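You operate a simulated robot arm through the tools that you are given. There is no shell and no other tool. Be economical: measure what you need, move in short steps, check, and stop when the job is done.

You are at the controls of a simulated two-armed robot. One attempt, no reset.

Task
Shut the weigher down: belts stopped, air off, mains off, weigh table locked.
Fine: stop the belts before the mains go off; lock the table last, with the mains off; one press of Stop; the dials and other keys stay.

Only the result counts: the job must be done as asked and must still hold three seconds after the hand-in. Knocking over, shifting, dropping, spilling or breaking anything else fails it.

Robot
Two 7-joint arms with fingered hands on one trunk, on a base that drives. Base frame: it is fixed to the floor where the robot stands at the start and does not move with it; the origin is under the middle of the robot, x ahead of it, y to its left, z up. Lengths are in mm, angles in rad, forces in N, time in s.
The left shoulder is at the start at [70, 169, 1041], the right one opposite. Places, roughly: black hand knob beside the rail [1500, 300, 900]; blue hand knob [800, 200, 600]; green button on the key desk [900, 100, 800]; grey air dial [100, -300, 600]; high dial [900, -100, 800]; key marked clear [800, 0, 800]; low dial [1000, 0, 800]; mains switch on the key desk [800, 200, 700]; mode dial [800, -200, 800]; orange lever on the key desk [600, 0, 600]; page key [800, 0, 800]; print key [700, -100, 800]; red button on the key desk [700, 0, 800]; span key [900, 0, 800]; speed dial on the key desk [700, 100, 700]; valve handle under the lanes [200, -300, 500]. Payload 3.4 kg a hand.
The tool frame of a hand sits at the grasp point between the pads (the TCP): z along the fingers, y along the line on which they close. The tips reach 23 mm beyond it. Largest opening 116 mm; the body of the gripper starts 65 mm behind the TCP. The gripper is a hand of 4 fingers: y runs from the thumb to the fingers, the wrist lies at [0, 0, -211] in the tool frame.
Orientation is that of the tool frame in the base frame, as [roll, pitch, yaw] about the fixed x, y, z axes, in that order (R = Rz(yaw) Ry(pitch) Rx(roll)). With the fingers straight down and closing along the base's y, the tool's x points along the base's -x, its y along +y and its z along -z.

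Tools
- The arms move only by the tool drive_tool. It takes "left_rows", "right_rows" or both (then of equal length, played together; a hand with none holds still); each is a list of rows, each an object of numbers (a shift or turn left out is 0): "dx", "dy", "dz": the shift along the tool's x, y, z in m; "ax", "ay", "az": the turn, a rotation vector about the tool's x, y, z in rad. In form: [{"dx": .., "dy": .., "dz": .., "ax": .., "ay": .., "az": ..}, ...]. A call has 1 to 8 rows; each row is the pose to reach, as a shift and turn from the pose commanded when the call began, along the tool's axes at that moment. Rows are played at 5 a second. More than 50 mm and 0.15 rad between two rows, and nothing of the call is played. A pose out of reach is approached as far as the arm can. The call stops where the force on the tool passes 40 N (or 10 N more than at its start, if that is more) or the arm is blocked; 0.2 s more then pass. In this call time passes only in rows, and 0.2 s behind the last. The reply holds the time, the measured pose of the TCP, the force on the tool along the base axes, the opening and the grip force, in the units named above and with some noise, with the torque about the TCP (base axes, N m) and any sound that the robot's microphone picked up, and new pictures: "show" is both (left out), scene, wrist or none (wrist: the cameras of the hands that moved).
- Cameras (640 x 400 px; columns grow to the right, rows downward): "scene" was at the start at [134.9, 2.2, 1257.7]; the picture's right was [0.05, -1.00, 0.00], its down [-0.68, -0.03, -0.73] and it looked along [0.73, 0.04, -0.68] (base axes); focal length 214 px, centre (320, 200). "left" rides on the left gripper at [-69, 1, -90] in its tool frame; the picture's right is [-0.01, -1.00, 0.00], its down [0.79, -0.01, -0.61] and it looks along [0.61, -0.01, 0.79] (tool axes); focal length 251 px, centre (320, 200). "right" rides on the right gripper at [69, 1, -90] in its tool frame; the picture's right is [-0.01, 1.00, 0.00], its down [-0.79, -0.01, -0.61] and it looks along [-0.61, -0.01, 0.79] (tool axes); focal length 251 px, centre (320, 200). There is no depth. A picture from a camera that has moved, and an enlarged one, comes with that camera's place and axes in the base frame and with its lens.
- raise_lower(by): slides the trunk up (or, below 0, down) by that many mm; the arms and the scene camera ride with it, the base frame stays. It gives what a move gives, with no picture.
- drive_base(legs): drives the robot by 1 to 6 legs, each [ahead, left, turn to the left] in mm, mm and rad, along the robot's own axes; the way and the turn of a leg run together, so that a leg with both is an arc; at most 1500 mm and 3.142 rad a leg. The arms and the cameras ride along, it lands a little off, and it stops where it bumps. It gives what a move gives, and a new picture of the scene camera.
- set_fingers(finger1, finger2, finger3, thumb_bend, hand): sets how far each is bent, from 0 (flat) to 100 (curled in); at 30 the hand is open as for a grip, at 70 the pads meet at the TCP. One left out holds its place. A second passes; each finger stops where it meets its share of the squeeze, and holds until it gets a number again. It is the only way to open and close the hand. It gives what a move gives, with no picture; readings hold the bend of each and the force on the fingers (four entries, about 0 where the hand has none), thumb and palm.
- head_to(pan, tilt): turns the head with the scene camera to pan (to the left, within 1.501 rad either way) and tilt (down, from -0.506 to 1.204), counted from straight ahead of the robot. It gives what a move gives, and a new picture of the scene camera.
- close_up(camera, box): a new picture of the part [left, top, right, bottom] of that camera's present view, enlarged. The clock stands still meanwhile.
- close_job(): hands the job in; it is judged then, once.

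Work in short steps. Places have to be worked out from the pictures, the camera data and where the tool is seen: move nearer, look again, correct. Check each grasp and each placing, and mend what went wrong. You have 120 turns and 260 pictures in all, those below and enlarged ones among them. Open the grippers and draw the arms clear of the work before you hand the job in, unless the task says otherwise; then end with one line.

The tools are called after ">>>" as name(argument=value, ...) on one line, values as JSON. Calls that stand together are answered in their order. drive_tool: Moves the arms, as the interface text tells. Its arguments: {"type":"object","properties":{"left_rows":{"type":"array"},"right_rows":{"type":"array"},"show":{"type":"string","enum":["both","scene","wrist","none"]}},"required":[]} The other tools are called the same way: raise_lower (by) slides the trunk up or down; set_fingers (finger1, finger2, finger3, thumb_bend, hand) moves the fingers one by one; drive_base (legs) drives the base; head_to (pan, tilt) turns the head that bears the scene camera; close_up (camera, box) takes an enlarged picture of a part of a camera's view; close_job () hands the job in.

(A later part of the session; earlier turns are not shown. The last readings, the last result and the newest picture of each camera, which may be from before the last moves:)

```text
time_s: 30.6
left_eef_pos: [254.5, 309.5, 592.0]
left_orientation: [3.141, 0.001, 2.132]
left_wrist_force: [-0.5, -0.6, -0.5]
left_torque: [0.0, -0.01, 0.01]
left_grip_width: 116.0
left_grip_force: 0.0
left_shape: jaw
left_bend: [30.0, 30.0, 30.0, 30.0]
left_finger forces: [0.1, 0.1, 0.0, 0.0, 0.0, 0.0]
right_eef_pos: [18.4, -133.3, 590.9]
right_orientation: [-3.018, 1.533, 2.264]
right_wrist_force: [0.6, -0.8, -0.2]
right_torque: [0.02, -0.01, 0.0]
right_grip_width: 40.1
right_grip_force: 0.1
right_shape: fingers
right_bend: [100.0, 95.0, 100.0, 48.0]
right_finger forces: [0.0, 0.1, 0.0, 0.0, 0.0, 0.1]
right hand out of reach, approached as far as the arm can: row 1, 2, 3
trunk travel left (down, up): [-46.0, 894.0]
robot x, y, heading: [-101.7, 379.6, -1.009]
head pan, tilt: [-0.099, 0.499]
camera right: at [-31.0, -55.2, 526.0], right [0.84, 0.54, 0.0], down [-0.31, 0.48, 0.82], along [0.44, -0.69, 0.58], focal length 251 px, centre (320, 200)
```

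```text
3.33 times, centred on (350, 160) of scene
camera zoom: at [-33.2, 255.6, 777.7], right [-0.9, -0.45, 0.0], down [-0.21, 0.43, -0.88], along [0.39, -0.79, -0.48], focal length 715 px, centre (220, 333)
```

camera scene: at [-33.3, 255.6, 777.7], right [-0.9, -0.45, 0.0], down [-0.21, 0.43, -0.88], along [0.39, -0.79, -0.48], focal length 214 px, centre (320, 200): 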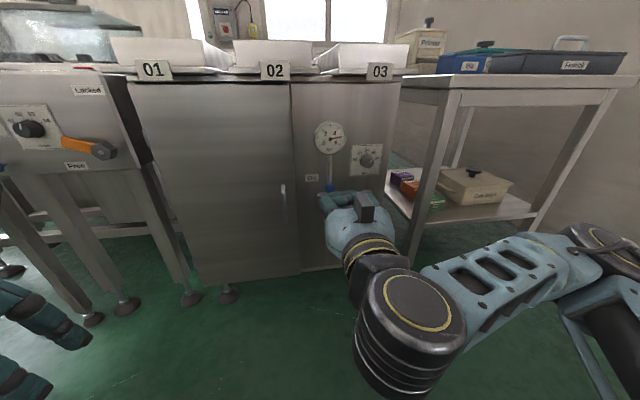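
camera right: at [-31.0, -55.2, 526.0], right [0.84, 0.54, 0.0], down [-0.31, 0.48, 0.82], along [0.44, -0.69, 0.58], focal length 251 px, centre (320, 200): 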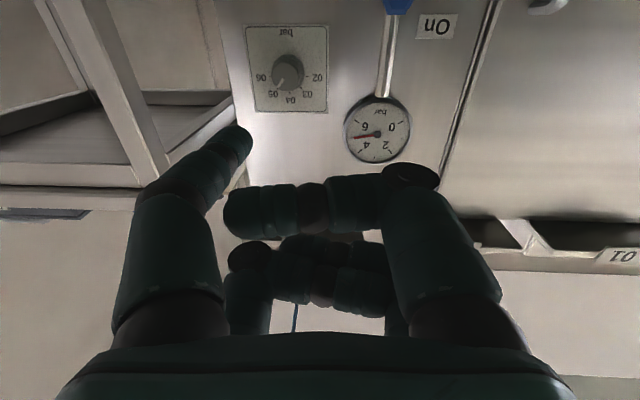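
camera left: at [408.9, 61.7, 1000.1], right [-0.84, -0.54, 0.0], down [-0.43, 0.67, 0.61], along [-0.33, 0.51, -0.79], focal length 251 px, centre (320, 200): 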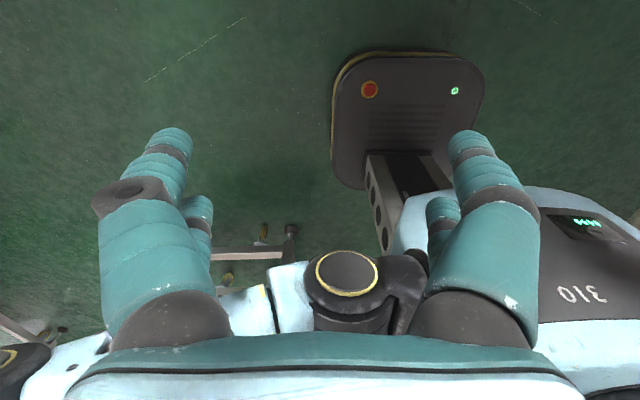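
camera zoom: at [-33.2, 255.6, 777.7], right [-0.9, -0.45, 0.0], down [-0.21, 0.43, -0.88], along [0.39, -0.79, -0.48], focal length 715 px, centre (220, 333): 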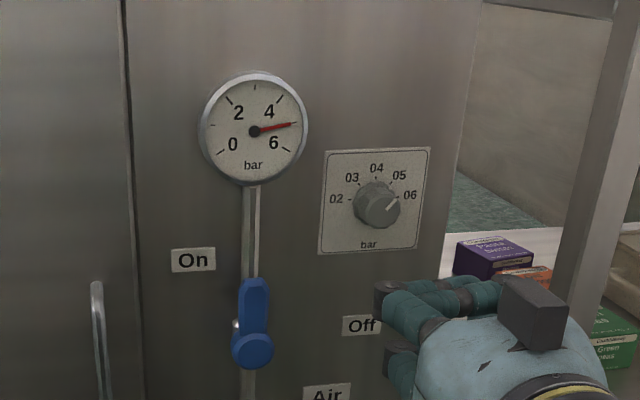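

Pivot of the valve handle is about [193,-263,452], lever tip near z=513, pointing up. I'll push the lever's left side with the extended thumb; first extend forward toward it and check.

>>> drive_tool(right_rows=[{"dz": 0.04, "dy": 0.025}, {"dz": 0.08, "dy": 0.05}, {"dz": 0.1, "dy": 0.09}, {"dz": 0.1, "dy": 0.12}], show="both")

```text
time_s: 31.6
left_eef_pos: [254.6, 308.3, 592.5]
left_orientation: [-3.141, 0.001, 2.131]
left_wrist_force: [0.0, 0.4, 0.7]
left_torque: [-0.01, 0.01, -0.01]
left_grip_width: 116.1
left_grip_force: 0.0
left_shape: jaw
left_bend: [30.0, 30.0, 30.0, 30.0]
left_finger forces: [0.1, 0.1, 0.0, 0.1, 0.0, 0.0]
right_eef_pos: [166.8, -154.0, 618.3]
right_orientation: [-2.928, 1.522, 2.354]
right_wrist_force: [0.0, -0.1, -0.2]
right_torque: [0.02, -0.01, 0.0]
right_grip_width: 40.1
right_grip_force: 0.0
right_shape: fingers
right_bend: [100.0, 95.0, 100.0, 48.0]
right_finger forces: [0.1, 0.0, 0.1, 0.0, 0.0, 0.1]
right hand out of reach, approached as far as the arm can: row 1, 2, 3, 4
trunk travel left (down, up): [-46.0, 894.0]
robot x, y, heading: [-102.6, 378.9, -1.009]
head pan, tilt: [-0.099, 0.499]
camera scene: at [-33.3, 255.5, 777.7], right [-0.9, -0.45, 0.0], down [-0.21, 0.43, -0.88], along [0.39, -0.79, -0.48], focal length 214 px, centre (320, 200)
camera right: at [116.3, -77.4, 553.8], right [0.84, 0.54, 0.0], down [-0.31, 0.48, 0.82], along [0.44, -0.69, 0.57], focal length 251 px, centre (320, 200)
```

scene: 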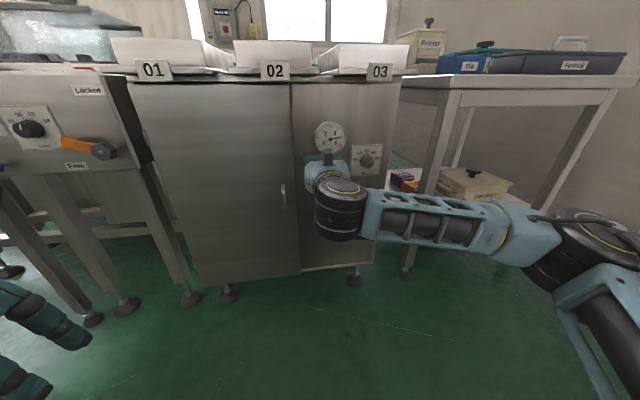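
right: 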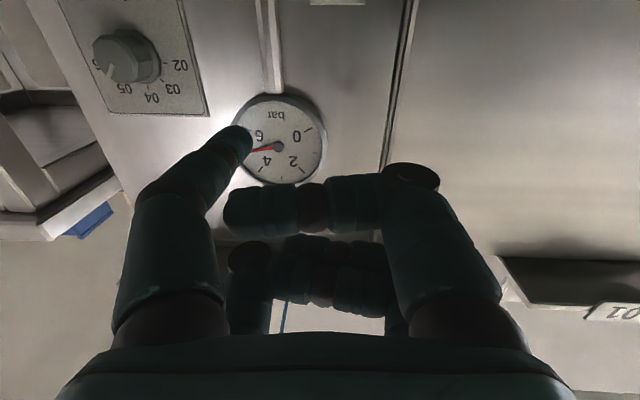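

Fully level pointing is at the arm's limit. I'll tilt the hand ~0.5 rad downward again (still fine for a sideways push) and descend.

>>> drive_tool(right_rows=[{"dz": -0.03, "ay": 0.13}, {"dz": -0.03, "ay": 0.26}, {"dz": -0.03, "ay": 0.39}, {"dz": -0.03, "ay": 0.52}], show="both")

```text
time_s: 32.6
left_eef_pos: [253.3, 309.1, 591.5]
left_orientation: [-3.141, 0.001, 2.13]
left_wrist_force: [0.3, -0.3, 0.0]
left_torque: [0.01, -0.02, 0.01]
left_grip_width: 116.1
left_grip_force: 0.0
left_shape: jaw
left_bend: [30.0, 30.0, 30.0, 30.0]
left_finger forces: [0.0, 0.0, 0.0, 0.1, 0.0, 0.0]
right_eef_pos: [152.8, -132.4, 618.8]
right_orientation: [-3.136, 1.022, 2.144]
right_wrist_force: [1.4, -0.4, -0.5]
right_torque: [-0.01, 0.0, 0.03]
right_grip_width: 39.9
right_grip_force: 0.1
right_shape: fingers
right_bend: [100.0, 95.0, 100.0, 48.0]
right_finger forces: [0.0, 0.1, 0.1, 0.0, 0.1, 0.0]
trunk travel left (down, up): [-46.0, 894.0]
robot x, y, heading: [-104.1, 385.7, -1.011]
head pan, tilt: [-0.099, 0.499]
camera scene: at [-33.3, 255.5, 777.7], right [-0.9, -0.45, 0.0], down [-0.21, 0.43, -0.88], along [0.39, -0.79, -0.48], focal length 214 px, centre (320, 200)
camera right: at [92.8, -38.0, 607.4], right [0.85, 0.53, 0.0], down [-0.06, 0.08, 0.99], along [0.53, -0.84, 0.1], focal length 251 px, centre (320, 200)
```

scene: 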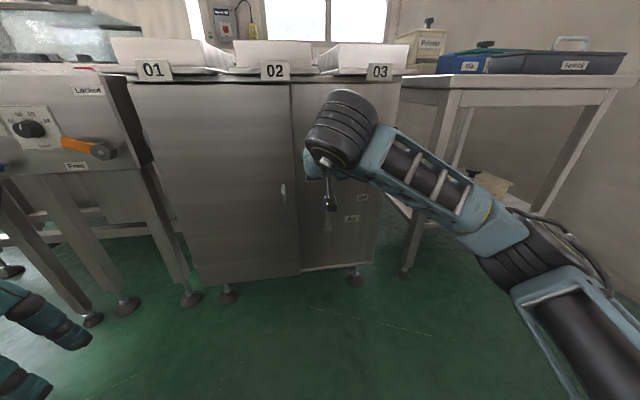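
right: 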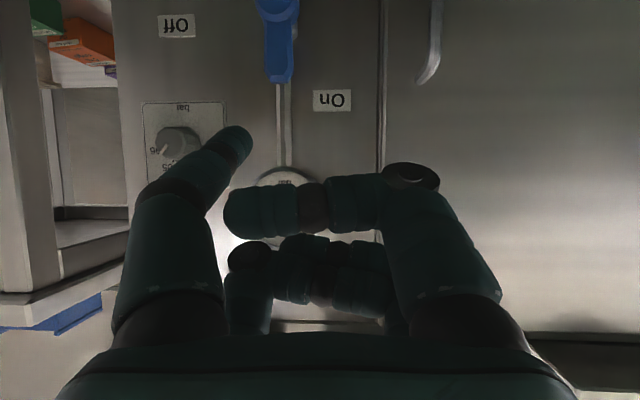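

The lever shows clearly (pivot ≈[195,-263,455], tip z≈519). I descend, then advance the thumb to a stand-off 40 mm short of and just left of the lever.

>>> drive_tool(right_rows=[{"dx": 0.026, "dy": 0.01, "dz": 0.016}, {"dx": 0.051, "dy": 0.02, "dz": 0.031}, {"dx": 0.0768, "dy": 0.031, "dz": 0.047}, {"dx": 0.0554, "dy": 0.031, "dz": 0.082}, {"dx": 0.034, "dy": 0.031, "dz": 0.117}], show="both")

```text
time_s: 33.8
left_eef_pos: [253.6, 309.4, 592.6]
left_orientation: [-3.14, -0.001, 2.133]
left_wrist_force: [-0.2, 0.6, -0.4]
left_torque: [0.01, 0.0, 0.01]
left_grip_width: 116.0
left_grip_force: 0.1
left_shape: jaw
left_bend: [30.0, 30.0, 30.0, 30.0]
left_finger forces: [0.1, 0.1, 0.1, 0.1, 0.0, 0.1]
right_eef_pos: [221.4, -186.2, 528.3]
right_orientation: [-3.137, 1.025, 2.143]
right_wrist_force: [-0.1, -0.6, -0.4]
right_torque: [0.01, -0.01, 0.02]
right_grip_width: 40.1
right_grip_force: 0.1
right_shape: fingers
right_bend: [100.0, 95.0, 100.0, 48.0]
right_finger forces: [0.1, 0.0, 0.0, 0.1, 0.1, 0.0]
trunk travel left (down, up): [-46.0, 894.0]
robot x, y, heading: [-103.5, 381.8, -1.012]
head pan, tilt: [-0.099, 0.499]
camera scene: at [-33.3, 255.6, 777.7], right [-0.9, -0.45, 0.0], down [-0.21, 0.43, -0.88], along [0.39, -0.79, -0.48], focal length 214 px, centre (320, 200)
camera right: at [161.9, -92.5, 516.4], right [0.85, 0.53, 0.0], down [-0.06, 0.09, 0.99], along [0.53, -0.84, 0.11], focal length 251 px, centre (320, 200)
```

scene: 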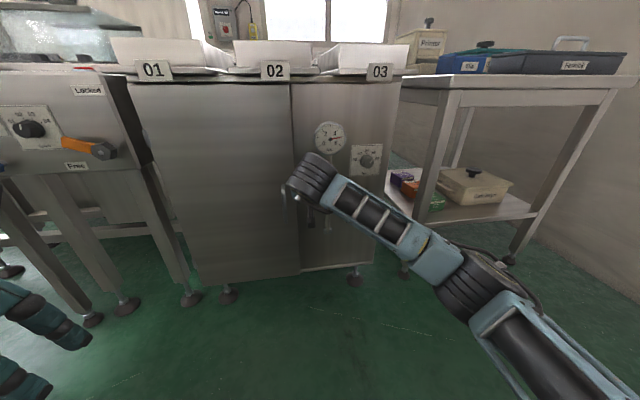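
right: 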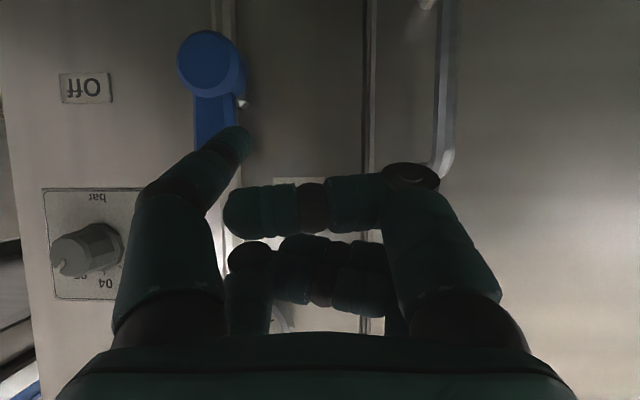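

Thumb tip sits just beside the lever's left edge. I advance 38 mm, nudging 3 mm left for clearance.

>>> drive_tool(right_rows=[{"dx": -0.007, "dy": 0.003, "dz": 0.011}, {"dx": -0.0135, "dy": 0.003, "dz": 0.022}, {"dx": -0.0198, "dy": 0.003, "dz": 0.0324}], show="wrist")

>>> close_up(camera="scene", box=[270, 100, 430, 220])

```text
time_s: 34.6
left_eef_pos: [254.0, 308.6, 592.1]
left_orientation: [3.142, 0.0, 2.132]
left_wrist_force: [-0.4, -0.2, -0.6]
left_torque: [0.02, -0.03, 0.01]
left_grip_width: 116.0
left_grip_force: 0.0
left_shape: jaw
left_bend: [30.0, 30.0, 30.0, 30.0]
left_finger forces: [0.0, 0.1, 0.1, 0.0, 0.1, 0.0]
right_eef_pos: [247.6, -216.3, 531.7]
right_orientation: [-3.138, 1.024, 2.144]
right_wrist_force: [-0.3, 0.0, 0.3]
right_torque: [-0.01, -0.02, -0.02]
right_grip_width: 40.0
right_grip_force: 0.0
right_shape: fingers
right_bend: [100.0, 95.0, 100.0, 48.0]
right_finger forces: [0.1, 0.0, 0.0, 0.0, 0.1, 0.1]
trunk travel left (down, up): [-46.0, 894.0]
robot x, y, heading: [-98.5, 380.0, -1.008]
head pan, tilt: [-0.099, 0.499]
camera right: at [187.0, -122.4, 519.1], right [0.85, 0.53, 0.0], down [-0.06, 0.09, 0.99], along [0.53, -0.84, 0.1], focal length 251 px, centre (320, 200)
```

right: 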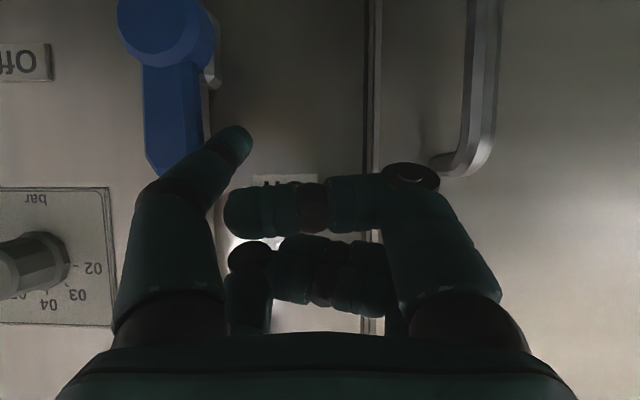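

```text
3.33 times, centred on (350, 160) of scene
camera zoom: at [-33.2, 255.6, 777.7], right [-0.9, -0.45, 0.0], down [-0.21, 0.43, -0.88], along [0.39, -0.79, -0.48], focal length 715 px, centre (220, 333)
```

zoom: 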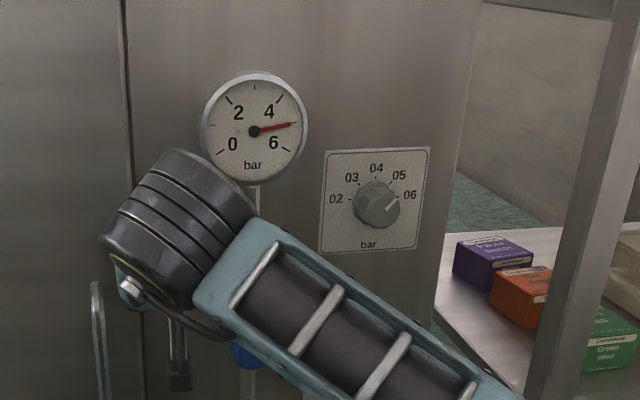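

Thumb is beside the lever. I advance 12 mm more and push right along the lever's arc for the first part.

>>> drive_tool(right_rows=[{"dx": -0.0063, "dy": 0, "dz": 0.0102}, {"dx": -0.0063, "dy": -0.018, "dz": 0.0102}, {"dx": -0.0063, "dy": -0.036, "dz": 0.0102}, {"dx": -0.004, "dy": -0.05, "dz": 0.0115}, {"dx": -0.0012, "dy": -0.061, "dz": 0.0133}], show="wrist")

```text
time_s: 35.8
left_eef_pos: [254.5, 307.7, 591.3]
left_orientation: [3.141, -0.002, 2.133]
left_wrist_force: [-0.5, -0.6, -1.1]
left_torque: [0.02, 0.01, 0.01]
left_grip_width: 116.0
left_grip_force: 0.1
left_shape: jaw
left_bend: [30.0, 30.0, 30.0, 30.0]
left_finger forces: [0.0, 0.0, 0.0, 0.0, 0.1, 0.0]
right_eef_pos: [200.7, -262.4, 521.6]
right_orientation: [-3.136, 1.023, 2.144]
right_wrist_force: [9.4, -9.1, -2.9]
right_torque: [-0.16, -0.37, 0.49]
right_grip_width: 38.8
right_grip_force: 6.8
right_shape: fingers
right_bend: [100.0, 95.0, 100.0, 51.0]
right_finger forces: [0.0, 0.0, 0.0, 0.0, 13.3, 0.0]
trunk travel left (down, up): [-46.0, 894.0]
robot x, y, heading: [-104.6, 384.2, -1.011]
head pan, tilt: [-0.099, 0.499]
camera right: at [140.2, -167.8, 511.0], right [0.85, 0.53, 0.0], down [-0.06, 0.08, 0.99], along [0.53, -0.84, 0.1], focal length 251 px, centre (320, 200)
```

right: 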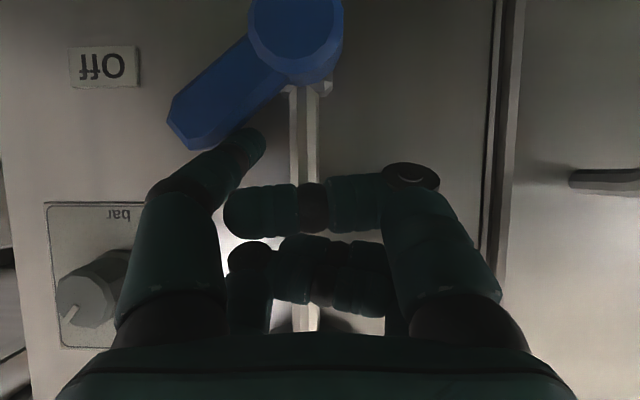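

The lever has swung about 55°. Continue along the arc: right and down until its stop.

>>> drive_tool(right_rows=[{"dx": 0.0068, "dy": -0.009, "dz": 0.0042}, {"dx": 0.0145, "dy": -0.016, "dz": 0.0089}, {"dx": 0.0222, "dy": -0.02, "dz": 0.0136}, {"dx": 0.0275, "dy": -0.021, "dz": 0.0168}, {"dx": 0.032, "dy": -0.021, "dz": 0.0196}], show="wrist")

>>> close_up(camera="scene", box=[270, 100, 430, 220])

```text
time_s: 37.0
left_eef_pos: [253.3, 310.9, 592.8]
left_orientation: [-3.14, 0.003, 2.133]
left_wrist_force: [0.4, -0.5, 0.3]
left_torque: [0.0, -0.01, 0.03]
left_grip_width: 115.7
left_grip_force: 0.0
left_shape: jaw
left_bend: [30.0, 30.0, 30.0, 30.0]
left_finger forces: [0.1, 0.0, 0.0, 0.1, 0.0, 0.0]
right_eef_pos: [183.0, -270.6, 489.7]
right_orientation: [-3.134, 1.034, 2.144]
right_wrist_force: [-0.7, 0.2, 21.0]
right_torque: [-0.68, 0.6, -0.03]
right_grip_width: 39.6
right_grip_force: 10.7
right_shape: fingers
right_bend: [100.0, 95.0, 100.0, 48.0]
right_finger forces: [0.0, 0.0, 0.0, 0.0, 21.2, 0.1]
trunk travel left (down, up): [-46.0, 894.0]
robot x, y, heading: [-101.8, 382.5, -1.014]
head pan, tilt: [-0.099, 0.499]
camera right: at [122.3, -176.1, 477.6], right [0.85, 0.53, 0.0], down [-0.06, 0.09, 0.99], along [0.53, -0.84, 0.11], focal length 251 px, centre (320, 200)
```

right: 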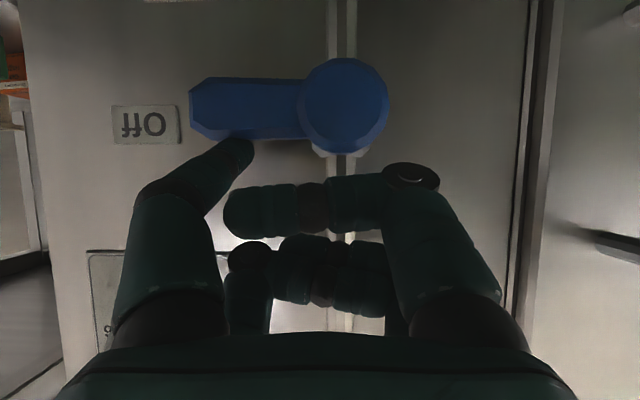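

```text
3.33 times, centred on (350, 160) of scene
camera zoom: at [-34.1, 258.1, 778.6], right [-0.9, -0.45, 0.0], down [-0.21, 0.43, -0.88], along [0.39, -0.79, -0.48], focal length 715 px, centre (220, 333)
```

zoom: 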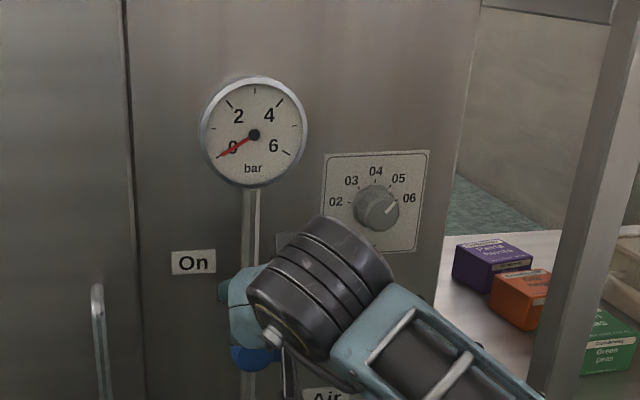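

Gauge reads 0 and the lever is horizontal at Off. I back the hand away from the face.

>>> drive_tool(right_rows=[{"dx": -0.004, "dz": -0.003}, {"dx": 0.014, "dz": -0.035}, {"dx": 0.034, "dz": -0.068}, {"dx": 0.055, "dz": -0.1}], show="none")

>>> close_up(camera="scene", box=[270, 100, 430, 220])

```text
time_s: 38.0
left_eef_pos: [254.0, 307.2, 591.5]
left_orientation: [-3.141, 0.0, 2.134]
left_wrist_force: [0.1, 0.0, -0.6]
left_torque: [-0.01, -0.01, 0.01]
left_grip_width: 115.7
left_grip_force: 0.1
left_shape: jaw
left_bend: [30.0, 30.0, 30.0, 30.0]
left_finger forces: [0.0, 0.0, 0.1, 0.0, 0.0, 0.0]
right_eef_pos: [119.1, -175.2, 492.2]
right_orientation: [-3.134, 1.023, 2.143]
right_wrist_force: [0.3, -0.4, -0.4]
right_torque: [0.04, -0.02, 0.0]
right_grip_width: 40.1
right_grip_force: 0.0
right_shape: fingers
right_bend: [100.0, 95.0, 100.0, 48.0]
right_finger forces: [0.0, 0.1, 0.0, 0.0, 0.0, 0.0]
trunk travel left (down, up): [-46.0, 894.0]
robot x, y, heading: [-102.2, 378.8, -1.007]
head pan, tilt: [-0.099, 0.499]
```

```text
3.33 times, centred on (350, 160) of scene
camera zoom: at [-33.3, 255.6, 777.7], right [-0.9, -0.45, 0.0], down [-0.21, 0.43, -0.88], along [0.39, -0.79, -0.48], focal length 715 px, centre (220, 333)
```

zoom: 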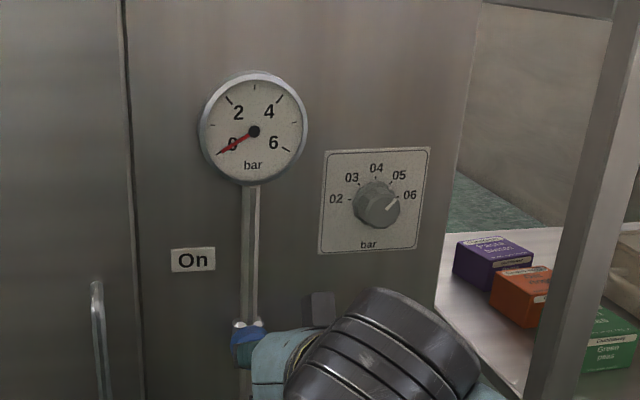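

Air is off. Now I back off a little, drive left to the key desk, and raise the trunk.

>>> drive_base(legs=[[-50, 0, 0], [0, 690, 0]])

>>> raise_lower(by=170)

>>> head_to(pan=-0.1, tilt=0.45)

```text
time_s: 42.4
left_eef_pos: [831.7, 727.6, 592.5]
left_orientation: [3.14, 0.001, 2.127]
left_wrist_force: [0.1, -0.3, 0.2]
left_torque: [-0.02, 0.01, 0.01]
left_grip_width: 115.9
left_grip_force: 0.0
left_shape: jaw
left_bend: [30.0, 30.0, 30.0, 30.0]
left_finger forces: [0.0, 0.0, 0.1, 0.1, 0.0, 0.0]
right_eef_pos: [695.7, 245.3, 491.8]
right_orientation: [-3.138, 1.024, 2.138]
right_wrist_force: [-0.7, 0.4, 0.0]
right_torque: [0.03, 0.02, 0.0]
right_grip_width: 40.1
right_grip_force: 0.0
right_shape: fingers
right_bend: [100.0, 95.0, 100.0, 48.0]
right_finger forces: [0.0, 0.1, 0.0, 0.0, 0.1, 0.0]
trunk travel left (down, up): [-46.0, 894.0]
robot x, y, heading: [474.8, 806.1, -1.016]
head pan, tilt: [-0.099, 0.499]
camera scene: at [544.7, 676.5, 777.7], right [-0.9, -0.44, 0.0], down [-0.21, 0.43, -0.88], along [0.39, -0.79, -0.48], focal length 214 px, centre (320, 200)
```

scene: 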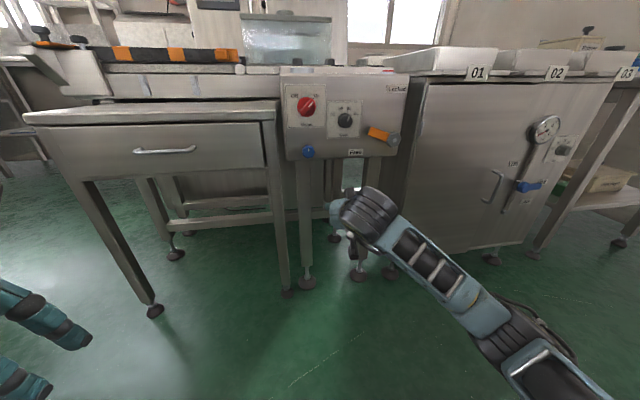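

```text
time_s: 44.3
left_eef_pos: [832.5, 727.7, 762.4]
left_orientation: [-3.14, 0.0, 2.127]
left_wrist_force: [-0.1, -0.6, 0.1]
left_torque: [-0.04, 0.0, -0.02]
left_grip_width: 115.8
left_grip_force: 0.0
left_shape: jaw
left_bend: [30.0, 30.0, 30.0, 30.0]
left_finger forces: [0.0, 0.1, 0.0, 0.0, 0.1, 0.1]
right_eef_pos: [695.6, 245.0, 662.4]
right_orientation: [-3.137, 1.026, 2.137]
right_wrist_force: [-0.2, -0.2, -0.2]
right_torque: [0.03, 0.03, -0.02]
right_grip_width: 39.8
right_grip_force: 0.1
right_shape: fingers
right_bend: [100.0, 95.0, 100.0, 48.0]
right_finger forces: [0.1, 0.0, 0.0, 0.0, 0.0, 0.0]
trunk travel left (down, up): [-216.0, 724.0]
robot x, y, heading: [477.3, 802.6, -1.015]
head pan, tilt: [-0.099, 0.499]
```

```text
time_s: 45.0
left_eef_pos: [832.4, 728.1, 761.8]
left_orientation: [-3.141, -0.001, 2.128]
left_wrist_force: [-0.3, 0.0, 0.5]
left_torque: [-0.01, -0.02, -0.01]
left_grip_width: 115.9
left_grip_force: 0.1
left_shape: jaw
left_bend: [30.0, 30.0, 30.0, 30.0]
left_finger forces: [0.0, 0.1, 0.0, 0.0, 0.0, 0.1]
right_eef_pos: [695.1, 245.1, 662.3]
right_orientation: [-3.136, 1.024, 2.137]
right_wrist_force: [0.2, 0.6, -0.2]
right_torque: [0.05, 0.01, -0.03]
right_grip_width: 40.1
right_grip_force: 0.1
right_shape: fingers
right_bend: [100.0, 95.0, 100.0, 48.0]
right_finger forces: [0.0, 0.0, 0.0, 0.0, 0.0, 0.1]
trunk travel left (down, up): [-216.0, 724.0]
robot x, y, heading: [475.6, 802.9, -1.011]
head pan, tilt: [-0.099, 0.45]
camera scene: at [545.1, 675.6, 952.2], right [-0.9, -0.44, 0.0], down [-0.19, 0.39, -0.9], along [0.4, -0.81, -0.44], focal length 214 px, centre (320, 200)
```

scene: 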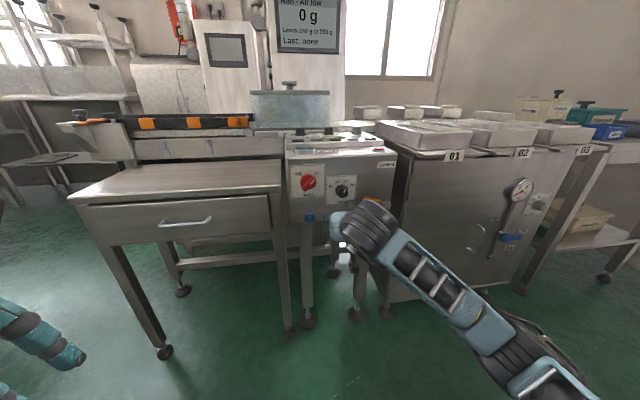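

The display says halted and air low. Close-ups on the mains switch and the screen.

>>> close_up(camera="scene", box=[280, 130, 410, 230])

>>> close_up(camera="scene", box=[260, 0, 360, 60])

>>> close_up(camera="right", box=[0, 0, 640, 400])

```text
4.00 times, centred on (345, 180) of scene
camera zoom: at [545.1, 675.6, 952.2], right [-0.9, -0.44, 0.0], down [-0.19, 0.39, -0.9], along [0.4, -0.81, -0.44], focal length 858 px, centre (220, 280)
```

zoom: 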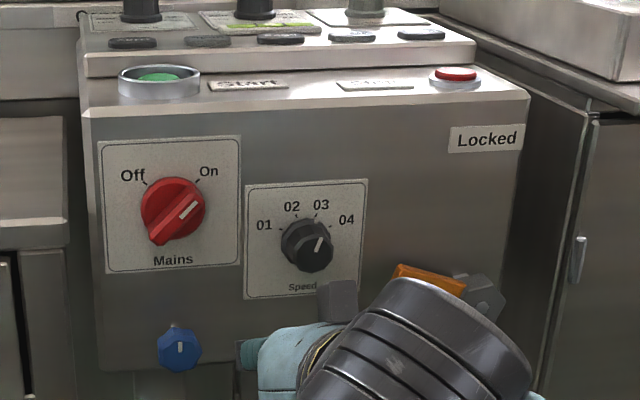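

```text
6.40 times, centred on (310, 30) of scene
camera zoom: at [545.1, 675.6, 952.2], right [-0.9, -0.44, 0.0], down [-0.19, 0.39, -0.9], along [0.4, -0.81, -0.44], focal length 1373 px, centre (384, 1288)
```

zoom: 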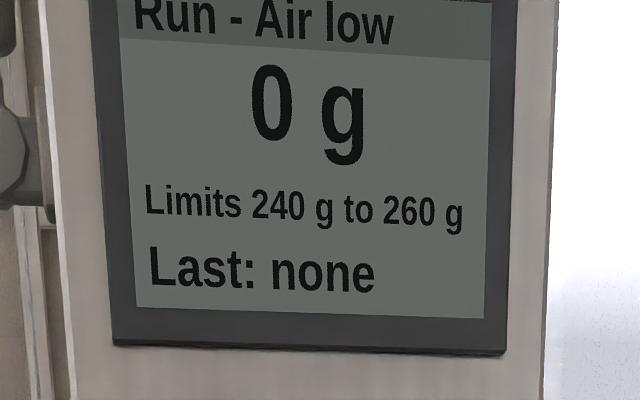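

```text
1.00 times, centred on (320, 200) of right
camera zoom: at [635.9, 340.2, 650.6], right [0.85, 0.53, 0.0], down [-0.06, 0.09, 0.99], along [0.53, -0.84, 0.1], focal length 251 px, centre (320, 200)
```

zoom: 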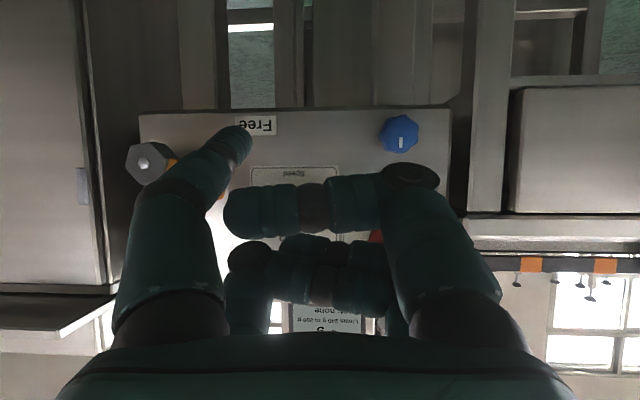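

The mains knob's bar points to On (up right); it's at about [834,165,728]. I'll push its upper-right end counter-clockwise with the thumb. First raise the trunk 92 mm and move left.

>>> raise_lower(by=92)

>>> drive_tool(right_rows=[{"dy": 0.04}, {"dx": -0.006, "dy": 0.075, "dz": 0.01}, {"dx": -0.027, "dy": 0.087, "dz": 0.043}, {"dx": -0.045, "dy": 0.087, "dz": 0.073}], show="both")

>>> close_up(camera="scene", box=[260, 130, 420, 250])

```text
time_s: 46.2
left_eef_pos: [832.6, 727.4, 854.4]
left_orientation: [-3.141, -0.001, 2.128]
left_wrist_force: [-0.1, 0.4, 0.1]
left_torque: [0.0, -0.01, 0.0]
left_grip_width: 116.1
left_grip_force: 0.0
left_shape: jaw
left_bend: [30.0, 30.0, 30.0, 30.0]
left_finger forces: [0.1, 0.0, 0.1, 0.0, 0.1, 0.1]
right_eef_pos: [694.6, 245.2, 753.7]
right_orientation: [-3.136, 1.026, 2.137]
right_wrist_force: [-0.2, 0.1, 0.7]
right_torque: [0.02, -0.04, -0.01]
right_grip_width: 40.2
right_grip_force: 0.0
right_shape: fingers
right_bend: [100.0, 95.0, 100.0, 48.0]
right_finger forces: [0.0, 0.0, 0.0, 0.1, 0.0, 0.0]
trunk travel left (down, up): [-308.0, 632.0]
robot x, y, heading: [476.5, 799.5, -1.01]
head pan, tilt: [-0.099, 0.45]
```

```text
time_s: 47.2
left_eef_pos: [833.3, 727.9, 854.3]
left_orientation: [-3.141, 0.0, 2.127]
left_wrist_force: [0.3, -0.8, -0.3]
left_torque: [-0.01, 0.0, -0.02]
left_grip_width: 115.9
left_grip_force: 0.0
left_shape: jaw
left_bend: [30.0, 30.0, 30.0, 30.0]
left_finger forces: [0.0, 0.0, 0.0, 0.1, 0.1, 0.0]
right_eef_pos: [815.9, 217.5, 755.6]
right_orientation: [-3.134, 1.022, 2.138]
right_wrist_force: [-0.1, 0.7, -0.1]
right_torque: [-0.02, -0.02, 0.02]
right_grip_width: 40.1
right_grip_force: 0.0
right_shape: fingers
right_bend: [100.0, 95.0, 100.0, 48.0]
right_finger forces: [0.0, 0.0, 0.0, 0.1, 0.0, 0.0]
trunk travel left (down, up): [-308.0, 632.0]
robot x, y, heading: [476.6, 803.5, -1.013]
head pan, tilt: [-0.099, 0.45]
camera scene: at [545.4, 675.5, 1044.1], right [-0.9, -0.44, 0.0], down [-0.19, 0.39, -0.9], along [0.4, -0.81, -0.44], focal length 214 px, centre (320, 200)
camera right: at [756.3, 313.4, 743.2], right [0.85, 0.53, 0.0], down [-0.06, 0.09, 0.99], along [0.53, -0.84, 0.1], focal length 251 px, centre (320, 200)
```

scene: 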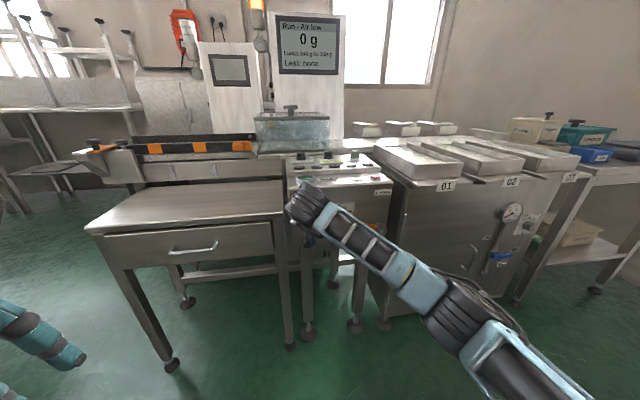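
right: 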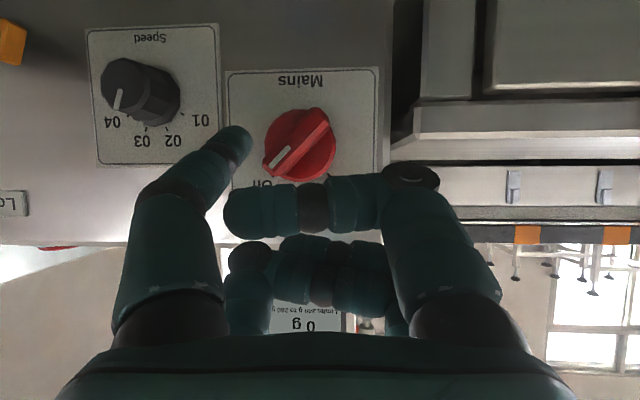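

```text
3.33 times, centred on (340, 190) of scene
camera zoom: at [545.4, 675.5, 1044.1], right [-0.9, -0.44, 0.0], down [-0.19, 0.39, -0.9], along [0.4, -0.81, -0.44], focal length 715 px, centre (253, 233)
```

zoom: 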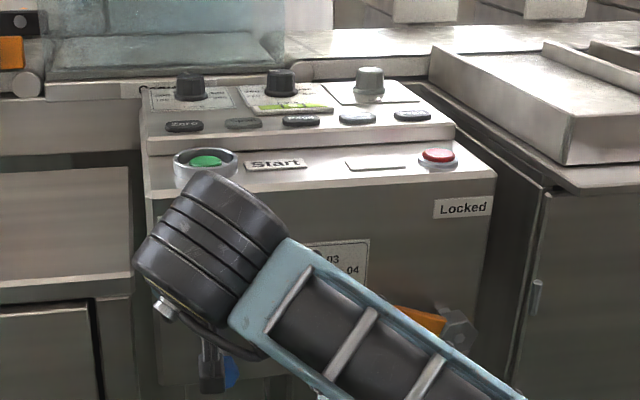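

Thumb tip is ~26 mm right of the knob centre, level with it. I advance 38 mm with a slight offset for clearance.

>>> drive_tool(right_rows=[{"dx": -0.004, "dy": -0.003, "dz": 0.012}, {"dx": -0.01, "dy": -0.003, "dz": 0.024}, {"dx": -0.0165, "dy": -0.003, "dz": 0.0345}], show="wrist")

```text
time_s: 48.0
left_eef_pos: [833.2, 727.5, 853.7]
left_orientation: [3.141, 0.0, 2.127]
left_wrist_force: [0.8, -0.1, 0.3]
left_torque: [0.01, -0.01, 0.02]
left_grip_width: 116.3
left_grip_force: 0.1
left_shape: jaw
left_bend: [30.0, 30.0, 30.0, 30.0]
left_finger forces: [0.1, 0.0, 0.0, 0.0, 0.0, 0.1]
right_eef_pos: [832.4, 185.0, 751.3]
right_orientation: [-3.135, 1.022, 2.14]
right_wrist_force: [0.0, -0.8, -0.1]
right_torque: [0.0, 0.01, 0.01]
right_grip_width: 40.1
right_grip_force: 0.0
right_shape: fingers
right_bend: [100.0, 95.0, 100.0, 48.0]
right_finger forces: [0.0, 0.1, 0.1, 0.1, 0.0, 0.0]
trunk travel left (down, up): [-308.0, 632.0]
robot x, y, heading: [473.7, 797.0, -1.012]
head pan, tilt: [-0.099, 0.45]
camera right: at [772.6, 279.7, 738.8], right [0.85, 0.53, 0.0], down [-0.06, 0.09, 0.99], along [0.53, -0.84, 0.1], focal length 251 px, centre (320, 200)
```

right: 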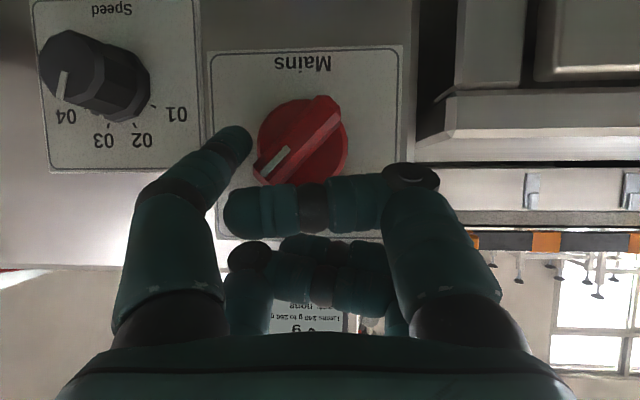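

Thumb is at the bar's depth beside its upper-right end. I begin the counter-clockwise push: left and up along the arc.

>>> drive_tool(right_rows=[{"dx": -0.0026, "dz": 0.0043}, {"dx": -0.006, "dy": 0.004, "dz": 0.0022}, {"dx": -0.0111, "dy": 0.007, "dz": -0.0009}, {"dx": -0.0171, "dy": 0.012, "dz": -0.0046}, {"dx": -0.0214, "dy": 0.019, "dz": -0.0072}], show="wrist")

```text
time_s: 49.2
left_eef_pos: [832.8, 728.3, 853.8]
left_orientation: [-3.14, -0.001, 2.129]
left_wrist_force: [0.3, -1.0, 0.2]
left_torque: [0.0, -0.01, 0.0]
left_grip_width: 115.9
left_grip_force: 0.0
left_shape: jaw
left_bend: [30.0, 30.0, 30.0, 30.0]
left_finger forces: [0.0, 0.1, 0.1, 0.0, 0.0, 0.1]
right_eef_pos: [850.4, 192.4, 774.4]
right_orientation: [-3.136, 1.026, 2.139]
right_wrist_force: [-1.7, 1.7, 0.5]
right_torque: [0.01, 0.08, -0.07]
right_grip_width: 40.6
right_grip_force: 1.8
right_shape: fingers
right_bend: [100.0, 95.0, 100.0, 47.0]
right_finger forces: [0.0, 0.0, 0.0, 0.0, 3.4, 0.1]
trunk travel left (down, up): [-308.0, 632.0]
robot x, y, heading: [475.3, 805.2, -1.014]
head pan, tilt: [-0.099, 0.45]
camera right: at [791.7, 286.1, 762.9], right [0.85, 0.53, 0.0], down [-0.06, 0.09, 0.99], along [0.53, -0.84, 0.11], focal length 251 px, centre (320, 200)
```

right: 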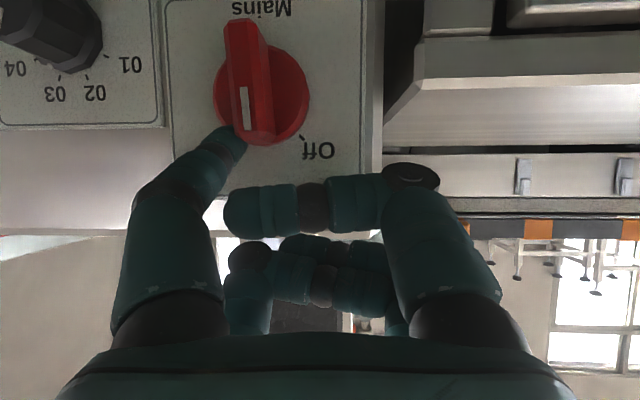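

The bar has turned to vertical. Continue pushing left and slightly down toward Off.

>>> drive_tool(right_rows=[{"dx": 0.0026, "dy": 0.005, "dz": 0.0016}, {"dx": 0.0034, "dy": 0.011, "dz": 0.0021}, {"dx": 0.0043, "dy": 0.017, "dz": 0.0026}, {"dx": 0.006, "dy": 0.022, "dz": 0.0037}], show="wrist")

```text
time_s: 50.2
left_eef_pos: [830.3, 731.7, 855.9]
left_orientation: [-3.141, 0.005, 2.127]
left_wrist_force: [0.0, 0.1, 0.5]
left_torque: [-0.01, -0.01, -0.01]
left_grip_width: 115.9
left_grip_force: 0.0
left_shape: jaw
left_bend: [30.0, 30.0, 30.0, 30.0]
left_finger forces: [0.0, 0.0, 0.0, 0.0, 0.0, 0.1]
right_eef_pos: [869.3, 205.9, 771.0]
right_orientation: [-3.138, 1.031, 2.139]
right_wrist_force: [-9.7, 8.5, 15.7]
right_torque: [-0.51, 0.86, -0.8]
right_grip_width: 43.8
right_grip_force: 12.1
right_shape: fingers
right_bend: [100.0, 95.0, 100.0, 42.0]
right_finger forces: [0.0, 0.1, 0.0, 0.0, 23.9, 0.1]
trunk travel left (down, up): [-308.0, 632.0]
robot x, y, heading: [478.0, 805.3, -1.014]
head pan, tilt: [-0.099, 0.45]
camera right: at [808.9, 300.6, 757.6], right [0.85, 0.53, 0.01], down [-0.06, 0.09, 0.99], along [0.53, -0.84, 0.11], focal length 251 px, centre (320, 200)
```

right: 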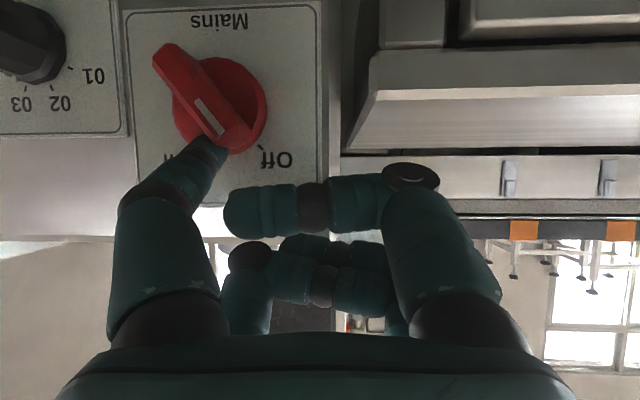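

Force is up and the bar points near Off. I check closely whether it has arrived and what the display says.

>>> close_up(camera="right", box=[110, 0, 330, 200])

>>> close_up(camera="scene", box=[180, 0, 360, 110])

```text
2.00 times, centred on (220, 100) of right
camera zoom: at [808.9, 300.6, 757.6], right [0.85, 0.53, 0.01], down [-0.06, 0.09, 0.99], along [0.53, -0.84, 0.11], focal length 503 px, centre (520, 400)
```

zoom: 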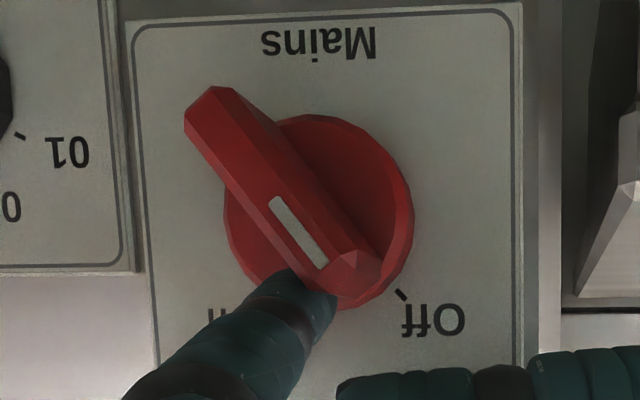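

```text
3.56 times, centred on (270, 55) of scene
camera zoom: at [542.3, 679.6, 1045.1], right [-0.9, -0.44, 0.0], down [-0.19, 0.39, -0.9], along [0.4, -0.81, -0.43], focal length 763 px, centre (498, 716)
```

zoom: 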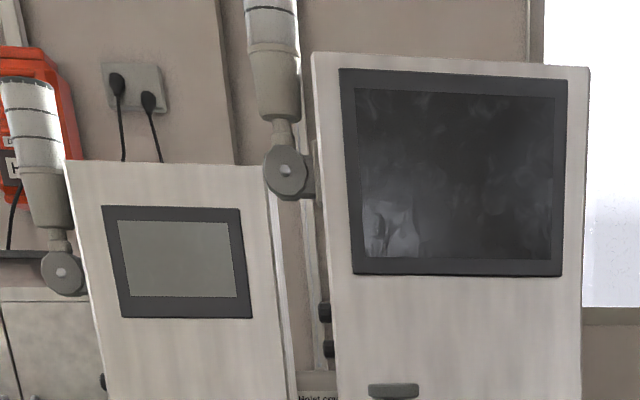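

The display is dark: mains are off. I ease off and back the hand away.

>>> drive_tool(right_rows=[{"dx": -0.005, "dy": -0.006, "dz": -0.004}, {"dx": 0.012, "dy": -0.006, "dz": -0.037}, {"dx": 0.032, "dy": -0.006, "dz": -0.07}, {"dx": 0.05, "dy": -0.006, "dz": -0.1}], show="both")

```text
time_s: 51.2
left_eef_pos: [832.9, 727.7, 854.4]
left_orientation: [3.141, -0.001, 2.128]
left_wrist_force: [0.3, -0.4, -1.0]
left_torque: [0.04, -0.03, 0.05]
left_grip_width: 115.9
left_grip_force: 0.0
left_shape: jaw
left_bend: [30.0, 30.0, 30.0, 30.0]
left_finger forces: [0.1, 0.0, 0.1, 0.1, 0.0, 0.0]
right_eef_pos: [803.6, 298.2, 775.2]
right_orientation: [-3.137, 1.024, 2.137]
right_wrist_force: [0.1, 0.4, 0.7]
right_torque: [-0.02, -0.01, -0.03]
right_grip_width: 39.9
right_grip_force: 0.0
right_shape: fingers
right_bend: [100.0, 95.0, 100.0, 48.0]
right_finger forces: [0.1, 0.0, 0.0, 0.1, 0.0, 0.0]
trunk travel left (down, up): [-308.0, 632.0]
robot x, y, heading: [475.0, 802.6, -1.016]
head pan, tilt: [-0.099, 0.45]
camera scene: at [545.0, 675.9, 1044.2], right [-0.9, -0.44, 0.0], down [-0.19, 0.39, -0.9], along [0.4, -0.81, -0.43], focal length 214 px, centre (320, 200)
camera right: at [744.2, 392.5, 763.7], right [0.85, 0.53, 0.0], down [-0.06, 0.09, 0.99], along [0.53, -0.84, 0.1], focal length 251 px, centre (320, 200)
```

scene: 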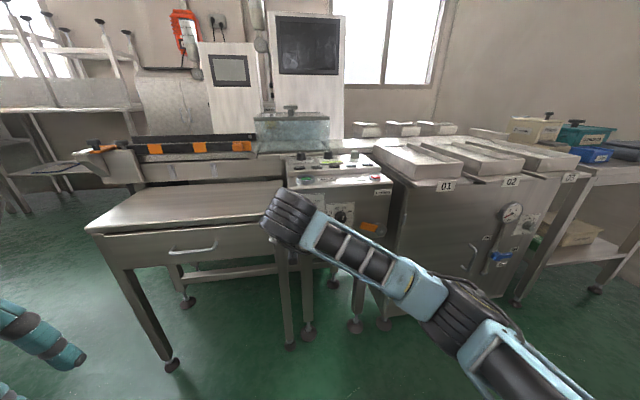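
right: 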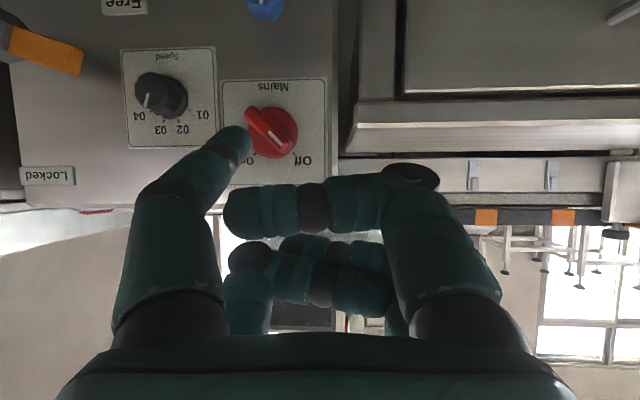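

Mains stay at Off. For the orange lever I'll roll the hand so the thumb is on top (hand body below, clear of the speed dial), then push the lever up from beneath. Rolling now.

>>> drive_tool(right_rows=[{"az": -0.14}, {"az": -0.28}, {"az": -0.42}, {"az": -0.56}, {"az": -0.7}, {"az": -0.84}], show="none")

>>> drive_tool(right_rows=[{"az": -0.14}, {"az": -0.28}, {"az": -0.42}, {"az": -0.56}, {"az": -0.7}], show="both")

```text
time_s: 52.6
left_eef_pos: [832.3, 728.5, 854.0]
left_orientation: [-3.141, -0.001, 2.129]
left_wrist_force: [-0.7, 1.1, 0.4]
left_torque: [0.0, -0.01, 0.04]
left_grip_width: 115.8
left_grip_force: 0.2
left_shape: jaw
left_bend: [30.0, 30.0, 30.0, 30.0]
left_finger forces: [0.0, 0.1, 0.1, 0.0, 0.0, 0.0]
right_eef_pos: [805.1, 294.4, 775.3]
right_orientation: [-2.253, 0.602, -3.013]
right_wrist_force: [0.2, -0.3, -0.1]
right_torque: [0.03, -0.03, -0.01]
right_grip_width: 39.8
right_grip_force: 0.0
right_shape: fingers
right_bend: [100.0, 95.0, 100.0, 48.0]
right_finger forces: [0.1, 0.0, 0.0, 0.0, 0.1, 0.0]
trunk travel left (down, up): [-308.0, 632.0]
robot x, y, heading: [477.8, 803.4, -1.009]
head pan, tilt: [-0.099, 0.45]
```

```text
time_s: 53.8
left_eef_pos: [832.3, 727.7, 853.7]
left_orientation: [3.142, -0.001, 2.127]
left_wrist_force: [0.0, -0.2, 0.9]
left_torque: [0.03, 0.01, 0.02]
left_grip_width: 115.8
left_grip_force: 0.1
left_shape: jaw
left_bend: [30.0, 30.0, 30.0, 30.0]
left_finger forces: [0.0, 0.0, 0.1, 0.0, 0.1, 0.0]
right_eef_pos: [804.2, 294.8, 773.2]
right_orientation: [-2.119, 0.022, -2.592]
right_wrist_force: [0.2, -0.3, 0.0]
right_torque: [0.01, -0.02, 0.0]
right_grip_width: 39.9
right_grip_force: 0.1
right_shape: fingers
right_bend: [100.0, 95.0, 100.0, 48.0]
right_finger forces: [0.1, 0.0, 0.0, 0.0, 0.1, 0.1]
trunk travel left (down, up): [-308.0, 632.0]
robot x, y, heading: [474.5, 802.8, -1.01]
head pan, tilt: [-0.099, 0.45]
camera scene: at [545.1, 675.6, 1044.2], right [-0.9, -0.44, 0.0], down [-0.19, 0.39, -0.9], along [0.4, -0.81, -0.44], focal length 214 px, centre (320, 200)
camera right: at [705.6, 324.0, 819.4], right [-0.25, 0.46, -0.85], down [0.4, 0.85, 0.34], along [0.88, -0.26, -0.4], focal length 251 px, centre (320, 200)
```

scene: 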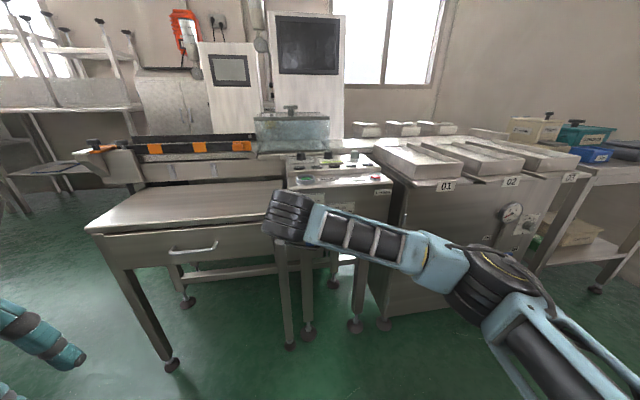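
right: 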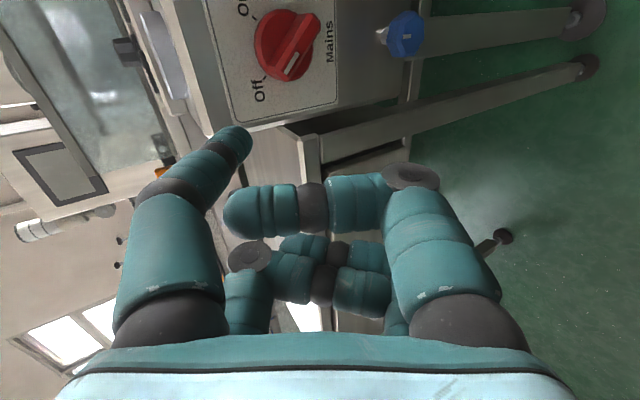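

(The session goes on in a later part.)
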